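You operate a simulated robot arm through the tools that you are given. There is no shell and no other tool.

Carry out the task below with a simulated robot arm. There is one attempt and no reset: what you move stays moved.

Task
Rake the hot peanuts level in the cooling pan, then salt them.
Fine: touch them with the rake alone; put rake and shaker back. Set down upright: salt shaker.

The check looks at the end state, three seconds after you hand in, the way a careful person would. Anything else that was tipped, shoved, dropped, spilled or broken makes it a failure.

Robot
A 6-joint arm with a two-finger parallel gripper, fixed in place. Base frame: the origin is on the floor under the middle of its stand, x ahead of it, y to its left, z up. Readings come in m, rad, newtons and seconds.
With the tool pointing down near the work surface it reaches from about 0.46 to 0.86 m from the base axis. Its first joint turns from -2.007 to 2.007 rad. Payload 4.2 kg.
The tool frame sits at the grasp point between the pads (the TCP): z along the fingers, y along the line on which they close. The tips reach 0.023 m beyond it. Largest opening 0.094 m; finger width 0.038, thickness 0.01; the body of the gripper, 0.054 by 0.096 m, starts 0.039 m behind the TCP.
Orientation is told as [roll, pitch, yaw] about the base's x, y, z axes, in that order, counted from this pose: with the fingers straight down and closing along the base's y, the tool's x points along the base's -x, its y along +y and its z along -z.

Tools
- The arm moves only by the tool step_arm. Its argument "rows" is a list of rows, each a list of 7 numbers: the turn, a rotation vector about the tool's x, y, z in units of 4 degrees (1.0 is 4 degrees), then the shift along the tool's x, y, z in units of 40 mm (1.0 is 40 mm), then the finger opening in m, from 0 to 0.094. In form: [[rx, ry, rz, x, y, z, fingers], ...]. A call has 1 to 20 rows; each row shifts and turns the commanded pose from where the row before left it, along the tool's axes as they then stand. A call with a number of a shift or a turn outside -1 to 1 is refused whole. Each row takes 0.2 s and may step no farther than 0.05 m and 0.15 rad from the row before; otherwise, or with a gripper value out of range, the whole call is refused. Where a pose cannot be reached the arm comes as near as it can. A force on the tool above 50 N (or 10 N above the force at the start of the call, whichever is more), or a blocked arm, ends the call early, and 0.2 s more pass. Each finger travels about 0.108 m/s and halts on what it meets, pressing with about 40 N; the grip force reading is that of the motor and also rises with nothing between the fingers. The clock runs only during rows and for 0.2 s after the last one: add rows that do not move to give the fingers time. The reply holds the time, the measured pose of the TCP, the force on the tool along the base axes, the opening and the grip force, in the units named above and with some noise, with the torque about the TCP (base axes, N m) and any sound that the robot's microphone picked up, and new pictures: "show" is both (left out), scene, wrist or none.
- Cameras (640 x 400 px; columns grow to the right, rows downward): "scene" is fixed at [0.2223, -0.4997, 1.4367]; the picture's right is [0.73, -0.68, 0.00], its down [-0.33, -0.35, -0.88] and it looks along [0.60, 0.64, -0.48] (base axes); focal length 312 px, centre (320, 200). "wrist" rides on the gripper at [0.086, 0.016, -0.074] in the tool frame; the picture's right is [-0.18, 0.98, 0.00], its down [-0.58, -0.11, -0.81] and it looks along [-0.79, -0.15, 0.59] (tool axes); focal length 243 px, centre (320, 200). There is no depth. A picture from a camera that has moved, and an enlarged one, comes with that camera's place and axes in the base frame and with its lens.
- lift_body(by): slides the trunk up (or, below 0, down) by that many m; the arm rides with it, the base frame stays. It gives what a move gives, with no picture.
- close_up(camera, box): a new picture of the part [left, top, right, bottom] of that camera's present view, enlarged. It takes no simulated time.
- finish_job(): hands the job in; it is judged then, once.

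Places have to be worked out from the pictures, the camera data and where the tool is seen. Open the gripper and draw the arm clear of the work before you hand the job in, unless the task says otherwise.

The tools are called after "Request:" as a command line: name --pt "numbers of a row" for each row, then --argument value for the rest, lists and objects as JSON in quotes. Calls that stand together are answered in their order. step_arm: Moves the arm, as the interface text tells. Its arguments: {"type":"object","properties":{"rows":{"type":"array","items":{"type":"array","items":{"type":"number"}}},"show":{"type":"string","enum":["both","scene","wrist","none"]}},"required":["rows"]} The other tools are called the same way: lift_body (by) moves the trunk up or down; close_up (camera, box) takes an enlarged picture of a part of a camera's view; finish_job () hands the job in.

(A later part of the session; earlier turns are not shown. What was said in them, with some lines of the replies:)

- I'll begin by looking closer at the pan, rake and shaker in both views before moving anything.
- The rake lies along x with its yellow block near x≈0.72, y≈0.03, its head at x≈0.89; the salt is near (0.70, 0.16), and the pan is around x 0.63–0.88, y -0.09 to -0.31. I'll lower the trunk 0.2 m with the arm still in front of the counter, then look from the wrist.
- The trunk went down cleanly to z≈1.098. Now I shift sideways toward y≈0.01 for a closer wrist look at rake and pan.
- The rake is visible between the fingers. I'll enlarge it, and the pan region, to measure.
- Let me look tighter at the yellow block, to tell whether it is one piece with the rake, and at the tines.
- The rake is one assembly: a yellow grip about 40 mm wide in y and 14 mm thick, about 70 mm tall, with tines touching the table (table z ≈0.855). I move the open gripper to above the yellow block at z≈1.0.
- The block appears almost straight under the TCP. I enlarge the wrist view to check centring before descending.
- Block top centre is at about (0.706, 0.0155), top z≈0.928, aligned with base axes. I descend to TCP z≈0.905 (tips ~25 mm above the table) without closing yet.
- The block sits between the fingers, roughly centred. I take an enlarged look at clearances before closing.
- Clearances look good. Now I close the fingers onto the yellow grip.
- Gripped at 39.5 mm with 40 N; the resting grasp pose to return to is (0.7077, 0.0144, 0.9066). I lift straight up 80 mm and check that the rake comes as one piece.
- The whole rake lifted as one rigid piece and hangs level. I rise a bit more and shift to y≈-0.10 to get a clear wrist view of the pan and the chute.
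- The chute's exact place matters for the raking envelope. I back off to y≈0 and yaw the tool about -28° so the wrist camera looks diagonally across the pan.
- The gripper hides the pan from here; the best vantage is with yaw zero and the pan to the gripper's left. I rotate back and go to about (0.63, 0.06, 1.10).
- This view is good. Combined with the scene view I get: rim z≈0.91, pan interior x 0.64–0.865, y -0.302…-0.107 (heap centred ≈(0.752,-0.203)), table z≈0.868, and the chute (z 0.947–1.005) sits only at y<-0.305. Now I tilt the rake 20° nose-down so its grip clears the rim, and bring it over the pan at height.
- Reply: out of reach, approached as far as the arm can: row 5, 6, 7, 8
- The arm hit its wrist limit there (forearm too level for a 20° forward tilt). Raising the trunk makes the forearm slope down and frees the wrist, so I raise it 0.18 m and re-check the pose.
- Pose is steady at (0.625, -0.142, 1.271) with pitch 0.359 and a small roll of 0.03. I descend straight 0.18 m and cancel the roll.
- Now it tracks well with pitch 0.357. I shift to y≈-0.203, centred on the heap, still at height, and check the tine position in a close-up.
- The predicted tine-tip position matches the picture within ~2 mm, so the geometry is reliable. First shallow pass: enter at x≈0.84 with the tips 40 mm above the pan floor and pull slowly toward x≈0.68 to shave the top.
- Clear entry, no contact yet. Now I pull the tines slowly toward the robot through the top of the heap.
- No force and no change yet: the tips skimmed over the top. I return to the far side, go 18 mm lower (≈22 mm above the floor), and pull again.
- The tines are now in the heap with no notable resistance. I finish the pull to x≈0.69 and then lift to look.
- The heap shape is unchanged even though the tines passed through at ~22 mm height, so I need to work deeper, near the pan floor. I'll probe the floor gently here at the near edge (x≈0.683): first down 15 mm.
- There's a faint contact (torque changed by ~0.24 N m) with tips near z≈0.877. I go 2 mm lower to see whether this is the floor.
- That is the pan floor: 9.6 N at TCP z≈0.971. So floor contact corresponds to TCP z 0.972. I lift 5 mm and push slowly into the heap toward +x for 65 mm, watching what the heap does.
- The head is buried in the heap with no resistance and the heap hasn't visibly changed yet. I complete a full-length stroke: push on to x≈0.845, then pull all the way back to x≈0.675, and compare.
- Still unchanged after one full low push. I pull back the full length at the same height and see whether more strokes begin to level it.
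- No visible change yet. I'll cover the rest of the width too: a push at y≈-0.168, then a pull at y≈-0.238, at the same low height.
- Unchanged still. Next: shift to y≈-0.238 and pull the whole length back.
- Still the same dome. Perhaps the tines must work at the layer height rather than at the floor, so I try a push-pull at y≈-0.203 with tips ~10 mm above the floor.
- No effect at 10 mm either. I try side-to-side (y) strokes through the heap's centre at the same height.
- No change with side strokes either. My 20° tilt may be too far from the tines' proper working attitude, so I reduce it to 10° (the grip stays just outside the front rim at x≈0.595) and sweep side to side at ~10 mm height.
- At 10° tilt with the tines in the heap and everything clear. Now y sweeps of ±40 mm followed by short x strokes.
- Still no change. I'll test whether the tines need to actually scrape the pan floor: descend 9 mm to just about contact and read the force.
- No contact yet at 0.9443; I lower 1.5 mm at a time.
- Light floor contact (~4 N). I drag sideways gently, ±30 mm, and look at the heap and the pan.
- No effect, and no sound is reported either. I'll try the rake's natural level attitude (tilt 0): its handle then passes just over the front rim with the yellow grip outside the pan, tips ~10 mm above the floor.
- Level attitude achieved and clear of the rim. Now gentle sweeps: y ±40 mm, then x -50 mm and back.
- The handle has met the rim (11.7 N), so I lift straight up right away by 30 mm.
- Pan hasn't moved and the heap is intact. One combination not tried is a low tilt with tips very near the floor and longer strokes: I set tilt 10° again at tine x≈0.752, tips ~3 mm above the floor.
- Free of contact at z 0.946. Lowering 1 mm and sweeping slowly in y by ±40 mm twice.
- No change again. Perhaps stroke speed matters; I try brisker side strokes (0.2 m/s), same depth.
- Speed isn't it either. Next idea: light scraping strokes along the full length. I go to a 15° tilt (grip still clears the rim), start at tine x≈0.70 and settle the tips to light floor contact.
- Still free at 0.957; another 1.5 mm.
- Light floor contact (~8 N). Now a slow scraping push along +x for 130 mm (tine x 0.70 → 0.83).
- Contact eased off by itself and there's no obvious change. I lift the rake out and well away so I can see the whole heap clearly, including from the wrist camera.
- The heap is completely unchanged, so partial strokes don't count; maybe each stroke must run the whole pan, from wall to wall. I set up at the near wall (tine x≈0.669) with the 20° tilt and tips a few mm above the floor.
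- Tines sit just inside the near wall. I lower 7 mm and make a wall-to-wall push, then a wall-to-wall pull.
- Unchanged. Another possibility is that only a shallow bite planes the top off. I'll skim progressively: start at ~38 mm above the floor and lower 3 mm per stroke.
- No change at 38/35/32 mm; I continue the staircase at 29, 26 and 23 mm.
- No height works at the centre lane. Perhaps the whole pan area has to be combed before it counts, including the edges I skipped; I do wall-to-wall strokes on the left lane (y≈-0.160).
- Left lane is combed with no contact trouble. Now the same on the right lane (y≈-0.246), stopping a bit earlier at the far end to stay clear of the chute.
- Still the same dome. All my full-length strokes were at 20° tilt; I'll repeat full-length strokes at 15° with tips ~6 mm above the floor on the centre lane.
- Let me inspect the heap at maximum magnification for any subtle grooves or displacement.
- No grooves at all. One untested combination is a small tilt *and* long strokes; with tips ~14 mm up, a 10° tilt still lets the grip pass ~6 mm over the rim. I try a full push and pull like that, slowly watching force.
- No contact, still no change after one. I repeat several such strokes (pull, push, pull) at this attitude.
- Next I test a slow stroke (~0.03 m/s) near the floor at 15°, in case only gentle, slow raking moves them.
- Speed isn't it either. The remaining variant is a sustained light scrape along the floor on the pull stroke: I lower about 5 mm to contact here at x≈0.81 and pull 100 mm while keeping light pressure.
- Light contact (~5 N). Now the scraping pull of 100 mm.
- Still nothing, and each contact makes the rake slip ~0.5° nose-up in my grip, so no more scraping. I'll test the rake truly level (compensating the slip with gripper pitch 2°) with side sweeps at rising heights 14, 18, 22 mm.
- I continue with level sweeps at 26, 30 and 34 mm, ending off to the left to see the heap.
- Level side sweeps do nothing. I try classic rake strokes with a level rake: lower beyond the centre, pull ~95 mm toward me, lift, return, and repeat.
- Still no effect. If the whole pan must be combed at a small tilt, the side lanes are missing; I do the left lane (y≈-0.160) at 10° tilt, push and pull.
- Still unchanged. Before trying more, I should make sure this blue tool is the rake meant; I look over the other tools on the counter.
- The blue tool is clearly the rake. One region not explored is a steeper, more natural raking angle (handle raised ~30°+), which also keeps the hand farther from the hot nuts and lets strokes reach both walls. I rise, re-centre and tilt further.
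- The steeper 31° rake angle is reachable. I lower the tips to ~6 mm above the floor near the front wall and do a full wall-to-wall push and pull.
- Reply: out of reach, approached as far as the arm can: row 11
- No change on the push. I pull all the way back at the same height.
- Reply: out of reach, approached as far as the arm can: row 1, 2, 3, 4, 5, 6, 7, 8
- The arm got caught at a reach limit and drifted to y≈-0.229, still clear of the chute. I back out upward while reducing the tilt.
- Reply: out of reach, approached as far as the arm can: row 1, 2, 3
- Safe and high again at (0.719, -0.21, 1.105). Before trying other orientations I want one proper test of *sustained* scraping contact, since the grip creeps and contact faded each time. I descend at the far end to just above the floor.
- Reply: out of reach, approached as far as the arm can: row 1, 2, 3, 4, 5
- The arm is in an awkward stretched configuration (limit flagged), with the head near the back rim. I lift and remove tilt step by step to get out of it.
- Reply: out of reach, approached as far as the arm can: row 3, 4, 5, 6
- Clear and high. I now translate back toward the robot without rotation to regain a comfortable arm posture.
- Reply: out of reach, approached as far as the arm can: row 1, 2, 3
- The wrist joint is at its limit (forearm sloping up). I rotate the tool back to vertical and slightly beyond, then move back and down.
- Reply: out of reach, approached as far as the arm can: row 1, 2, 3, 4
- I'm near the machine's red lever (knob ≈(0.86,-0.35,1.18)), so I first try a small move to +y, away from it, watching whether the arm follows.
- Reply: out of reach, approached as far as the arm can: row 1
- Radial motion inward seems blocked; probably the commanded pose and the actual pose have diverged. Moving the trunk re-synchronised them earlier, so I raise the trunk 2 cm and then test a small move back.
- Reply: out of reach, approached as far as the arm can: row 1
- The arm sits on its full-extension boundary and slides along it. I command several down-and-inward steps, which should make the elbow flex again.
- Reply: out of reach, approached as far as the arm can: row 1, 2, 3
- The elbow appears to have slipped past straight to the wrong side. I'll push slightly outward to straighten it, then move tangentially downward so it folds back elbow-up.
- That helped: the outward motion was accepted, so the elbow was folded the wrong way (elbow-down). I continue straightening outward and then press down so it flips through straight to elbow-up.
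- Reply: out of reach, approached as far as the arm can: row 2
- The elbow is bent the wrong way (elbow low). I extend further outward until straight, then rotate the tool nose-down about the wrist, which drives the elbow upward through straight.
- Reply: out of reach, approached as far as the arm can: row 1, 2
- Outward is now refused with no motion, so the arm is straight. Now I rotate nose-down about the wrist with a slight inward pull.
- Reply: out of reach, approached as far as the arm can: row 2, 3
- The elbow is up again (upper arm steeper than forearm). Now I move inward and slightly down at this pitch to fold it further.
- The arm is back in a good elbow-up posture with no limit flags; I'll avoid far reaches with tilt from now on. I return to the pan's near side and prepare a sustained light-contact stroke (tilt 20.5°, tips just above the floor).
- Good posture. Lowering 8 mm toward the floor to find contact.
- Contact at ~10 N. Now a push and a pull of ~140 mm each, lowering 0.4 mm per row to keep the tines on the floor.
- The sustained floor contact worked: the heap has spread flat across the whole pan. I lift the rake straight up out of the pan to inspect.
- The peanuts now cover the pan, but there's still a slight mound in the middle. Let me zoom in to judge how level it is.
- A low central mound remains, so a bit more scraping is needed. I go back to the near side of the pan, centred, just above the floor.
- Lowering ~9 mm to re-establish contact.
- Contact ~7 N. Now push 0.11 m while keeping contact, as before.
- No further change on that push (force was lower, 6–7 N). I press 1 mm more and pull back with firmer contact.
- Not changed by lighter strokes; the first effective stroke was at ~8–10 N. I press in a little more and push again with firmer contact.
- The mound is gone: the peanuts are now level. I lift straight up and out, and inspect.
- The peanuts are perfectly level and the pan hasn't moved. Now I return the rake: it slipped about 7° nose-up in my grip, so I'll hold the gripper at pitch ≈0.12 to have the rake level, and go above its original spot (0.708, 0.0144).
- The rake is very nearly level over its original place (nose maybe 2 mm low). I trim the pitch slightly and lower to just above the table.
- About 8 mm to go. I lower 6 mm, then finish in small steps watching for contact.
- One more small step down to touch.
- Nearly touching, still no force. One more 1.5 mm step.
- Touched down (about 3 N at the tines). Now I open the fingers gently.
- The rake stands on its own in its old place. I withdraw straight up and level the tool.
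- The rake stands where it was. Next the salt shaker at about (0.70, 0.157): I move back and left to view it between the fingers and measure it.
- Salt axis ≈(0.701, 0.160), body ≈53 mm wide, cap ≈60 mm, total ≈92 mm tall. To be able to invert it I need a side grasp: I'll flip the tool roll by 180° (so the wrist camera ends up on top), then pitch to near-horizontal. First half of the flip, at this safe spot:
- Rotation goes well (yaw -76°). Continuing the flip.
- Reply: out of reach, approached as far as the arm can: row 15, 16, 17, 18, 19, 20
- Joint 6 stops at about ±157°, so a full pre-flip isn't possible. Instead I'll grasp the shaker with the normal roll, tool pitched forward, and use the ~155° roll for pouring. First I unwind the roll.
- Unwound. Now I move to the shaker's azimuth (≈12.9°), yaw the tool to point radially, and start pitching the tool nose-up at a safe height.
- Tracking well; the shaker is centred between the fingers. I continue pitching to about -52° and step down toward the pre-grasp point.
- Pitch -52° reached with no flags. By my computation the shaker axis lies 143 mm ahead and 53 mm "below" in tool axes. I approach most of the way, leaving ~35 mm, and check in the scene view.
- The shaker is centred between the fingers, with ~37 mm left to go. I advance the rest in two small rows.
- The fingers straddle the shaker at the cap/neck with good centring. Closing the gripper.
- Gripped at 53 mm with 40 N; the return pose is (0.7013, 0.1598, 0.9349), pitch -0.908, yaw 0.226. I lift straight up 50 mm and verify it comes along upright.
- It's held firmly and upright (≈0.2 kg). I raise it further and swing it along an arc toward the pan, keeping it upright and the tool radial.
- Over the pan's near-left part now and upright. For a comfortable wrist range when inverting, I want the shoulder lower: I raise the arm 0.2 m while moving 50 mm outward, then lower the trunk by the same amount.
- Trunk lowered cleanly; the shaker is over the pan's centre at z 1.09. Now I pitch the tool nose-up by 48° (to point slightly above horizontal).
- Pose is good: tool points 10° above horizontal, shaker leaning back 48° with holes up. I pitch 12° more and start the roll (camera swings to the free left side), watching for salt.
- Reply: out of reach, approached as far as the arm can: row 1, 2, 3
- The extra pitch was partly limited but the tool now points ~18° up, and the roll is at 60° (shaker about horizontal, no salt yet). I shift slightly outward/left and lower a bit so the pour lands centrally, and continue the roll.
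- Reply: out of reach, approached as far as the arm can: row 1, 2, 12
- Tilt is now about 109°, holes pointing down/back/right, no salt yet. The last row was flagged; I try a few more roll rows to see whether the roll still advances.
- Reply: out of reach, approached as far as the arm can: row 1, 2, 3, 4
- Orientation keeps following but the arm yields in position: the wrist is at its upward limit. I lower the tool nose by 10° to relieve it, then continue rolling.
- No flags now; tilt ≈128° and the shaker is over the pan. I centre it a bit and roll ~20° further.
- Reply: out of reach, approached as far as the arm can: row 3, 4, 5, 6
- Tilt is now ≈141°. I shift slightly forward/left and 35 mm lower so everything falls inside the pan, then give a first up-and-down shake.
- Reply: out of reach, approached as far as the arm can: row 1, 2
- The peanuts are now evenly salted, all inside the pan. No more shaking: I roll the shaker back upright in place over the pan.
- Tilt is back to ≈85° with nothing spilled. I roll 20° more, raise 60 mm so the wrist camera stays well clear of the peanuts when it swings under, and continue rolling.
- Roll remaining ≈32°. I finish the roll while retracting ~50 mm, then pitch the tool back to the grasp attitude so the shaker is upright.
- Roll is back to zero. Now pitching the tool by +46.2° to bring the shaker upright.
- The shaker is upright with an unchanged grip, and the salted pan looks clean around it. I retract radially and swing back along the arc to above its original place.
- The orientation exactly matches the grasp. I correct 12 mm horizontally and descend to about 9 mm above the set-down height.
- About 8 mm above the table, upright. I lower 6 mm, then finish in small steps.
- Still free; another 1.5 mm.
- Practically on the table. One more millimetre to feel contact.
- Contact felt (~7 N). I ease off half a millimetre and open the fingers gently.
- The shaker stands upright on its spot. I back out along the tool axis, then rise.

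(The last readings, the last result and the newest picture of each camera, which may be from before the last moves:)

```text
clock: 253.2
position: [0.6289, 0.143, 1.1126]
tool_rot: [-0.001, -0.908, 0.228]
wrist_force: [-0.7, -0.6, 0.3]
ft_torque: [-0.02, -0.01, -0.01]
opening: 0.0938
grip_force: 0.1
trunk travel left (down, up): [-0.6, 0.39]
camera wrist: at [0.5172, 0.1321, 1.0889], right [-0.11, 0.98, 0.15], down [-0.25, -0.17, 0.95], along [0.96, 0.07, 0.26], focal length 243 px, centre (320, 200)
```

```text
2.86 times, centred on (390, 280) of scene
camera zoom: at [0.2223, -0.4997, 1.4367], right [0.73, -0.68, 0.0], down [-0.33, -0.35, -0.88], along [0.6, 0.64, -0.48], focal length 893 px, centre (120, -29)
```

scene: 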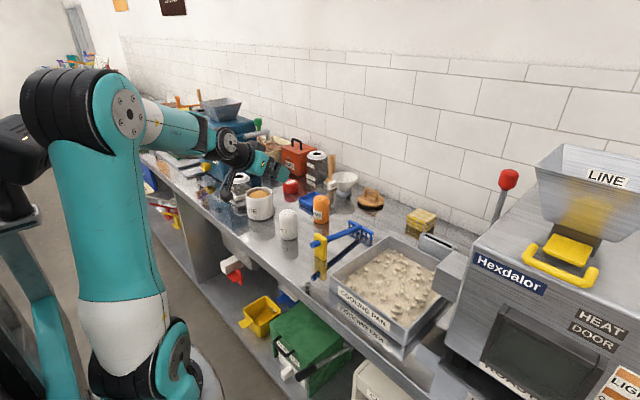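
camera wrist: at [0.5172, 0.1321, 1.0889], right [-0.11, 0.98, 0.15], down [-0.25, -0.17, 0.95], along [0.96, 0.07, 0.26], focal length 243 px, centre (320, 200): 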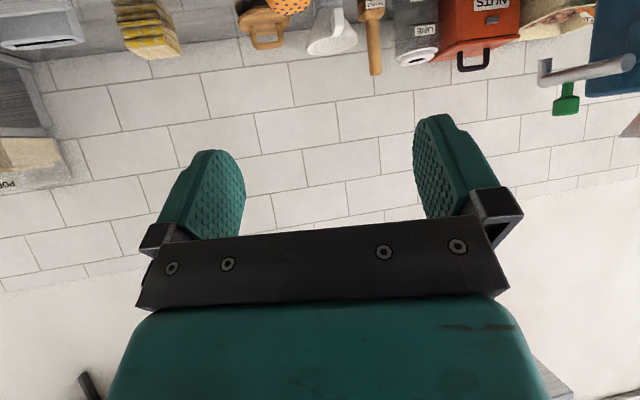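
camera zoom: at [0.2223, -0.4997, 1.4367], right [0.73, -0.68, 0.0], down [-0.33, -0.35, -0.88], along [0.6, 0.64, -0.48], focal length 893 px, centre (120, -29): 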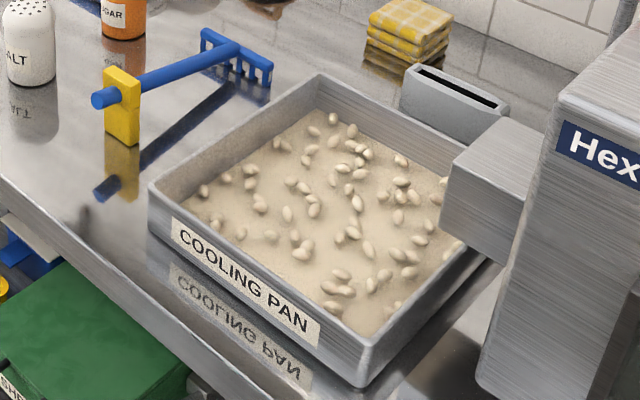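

Everything looks right: peanuts level and salted, rake and shaker back in place and upright, nothing else disturbed. I raise the trunk to draw the arm well clear.

Request:
lift_body --by 0.2

Request:
step_arm --pt "0 1 0 0 0 0 0.094" --pt "0 1 0 0 0 0 0.094" --pt "0 1 0 0 0 0 0.094" --pt "0 1 0 0 0 0 0.094" --pt "0 1 0 0 0 0 0.094" --pt "0 1 0 0 0 0 0.094" --pt "0 1 0 0 0 0 0.094" --pt "0 1 0 0 0 0 0.094" --pt "0 1 0 0 0 0 0.094" --pt "0 1 0 0 0 0 0.094" --pt "0 1 0 0 0 0 0.094" --pt "0 1 0 0 0 0 0.094" --pt "0 1 0 0 0 0 0.094" --pt "0 0 0 0.9 0 0 0.094" --pt "0 0 0 0.9 0 0 0.094" --pt "0 0 0 0.9 0 0 0.094" --pt "0 0 0 0 0 0 0.094"

Request:
close_up --camera "scene" --box '[220, 150, 460, 350]'

```text
clock: 255.4
position: [0.6304, 0.1426, 1.3112]
tool_rot: [0.0, -0.908, 0.226]
wrist_force: [0.8, 0.5, 1.1]
ft_torque: [0.01, 0.04, 0.01]
opening: 0.0938
grip_force: 0.1
trunk travel left (down, up): [-0.8, 0.19]
```

```text
clock: 259.0
position: [0.5255, 0.1184, 1.3129]
tool_rot: [-0.001, -0.001, 0.227]
wrist_force: [0.2, -0.4, 0.4]
ft_torque: [-0.01, -0.01, 0.05]
opening: 0.094
grip_force: 0.1
trunk travel left (down, up): [-0.8, 0.19]
camera wrist: at [0.4372, 0.1134, 1.3855], right [-0.04, 1.0, 0.0], down [0.59, 0.02, 0.81], along [0.81, 0.03, -0.59], focal length 243 px, centre (320, 200)
```

scene: 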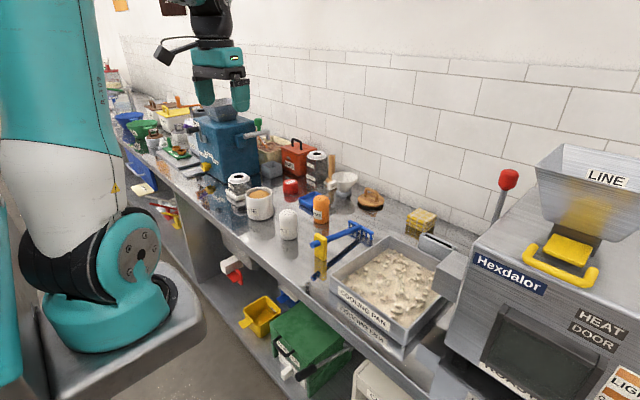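
wrist: 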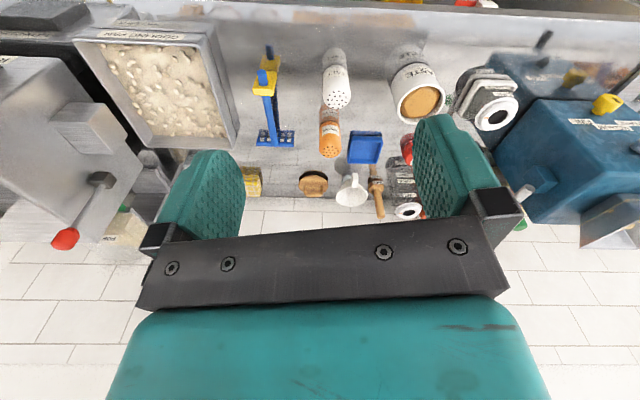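

```text
2.00 times, centred on (340, 250) of scene
camera zoom: at [0.2223, -0.4997, 1.4367], right [0.73, -0.68, 0.0], down [-0.33, -0.35, -0.88], along [0.6, 0.64, -0.48], focal length 625 px, centre (280, 100)
```

zoom: 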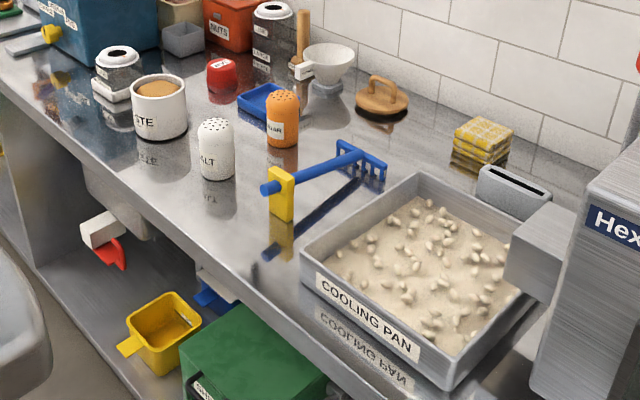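

The arm is clear with the gripper open. The peanuts are level and salted, and the rake and salt shaker stand upright in their places. Nothing else has moved, so I'm handing the job in.

Request:
finish_job

```text
The job is handed in.
```

I raked the peanuts level, salted them, and handed the job in. The tool only confirmed the hand-in; it gave no verdict.

- **Peanuts:** They lie level across the whole pan and are salted evenly. I saw no salt outside the pan.
- **Touching:** The peanuts were touched only by the rake.
- **Rake:** It stands back in its original place, within a couple of millimetres.
- **Salt shaker:** It is upright, about 3 mm from where it started.
- **Rest of the scene:** Nothing else looks moved, tipped or spilled in the final pictures. During raking the rake handle pressed once on the pan's front rim (about 12 N). The pan did not shift.
- **Arm:** The gripper is open and the arm is clear of the counter.

Many early raking strokes did nothing. The heap only spread once the tines were kept pressed against the pan floor through the whole stroke.
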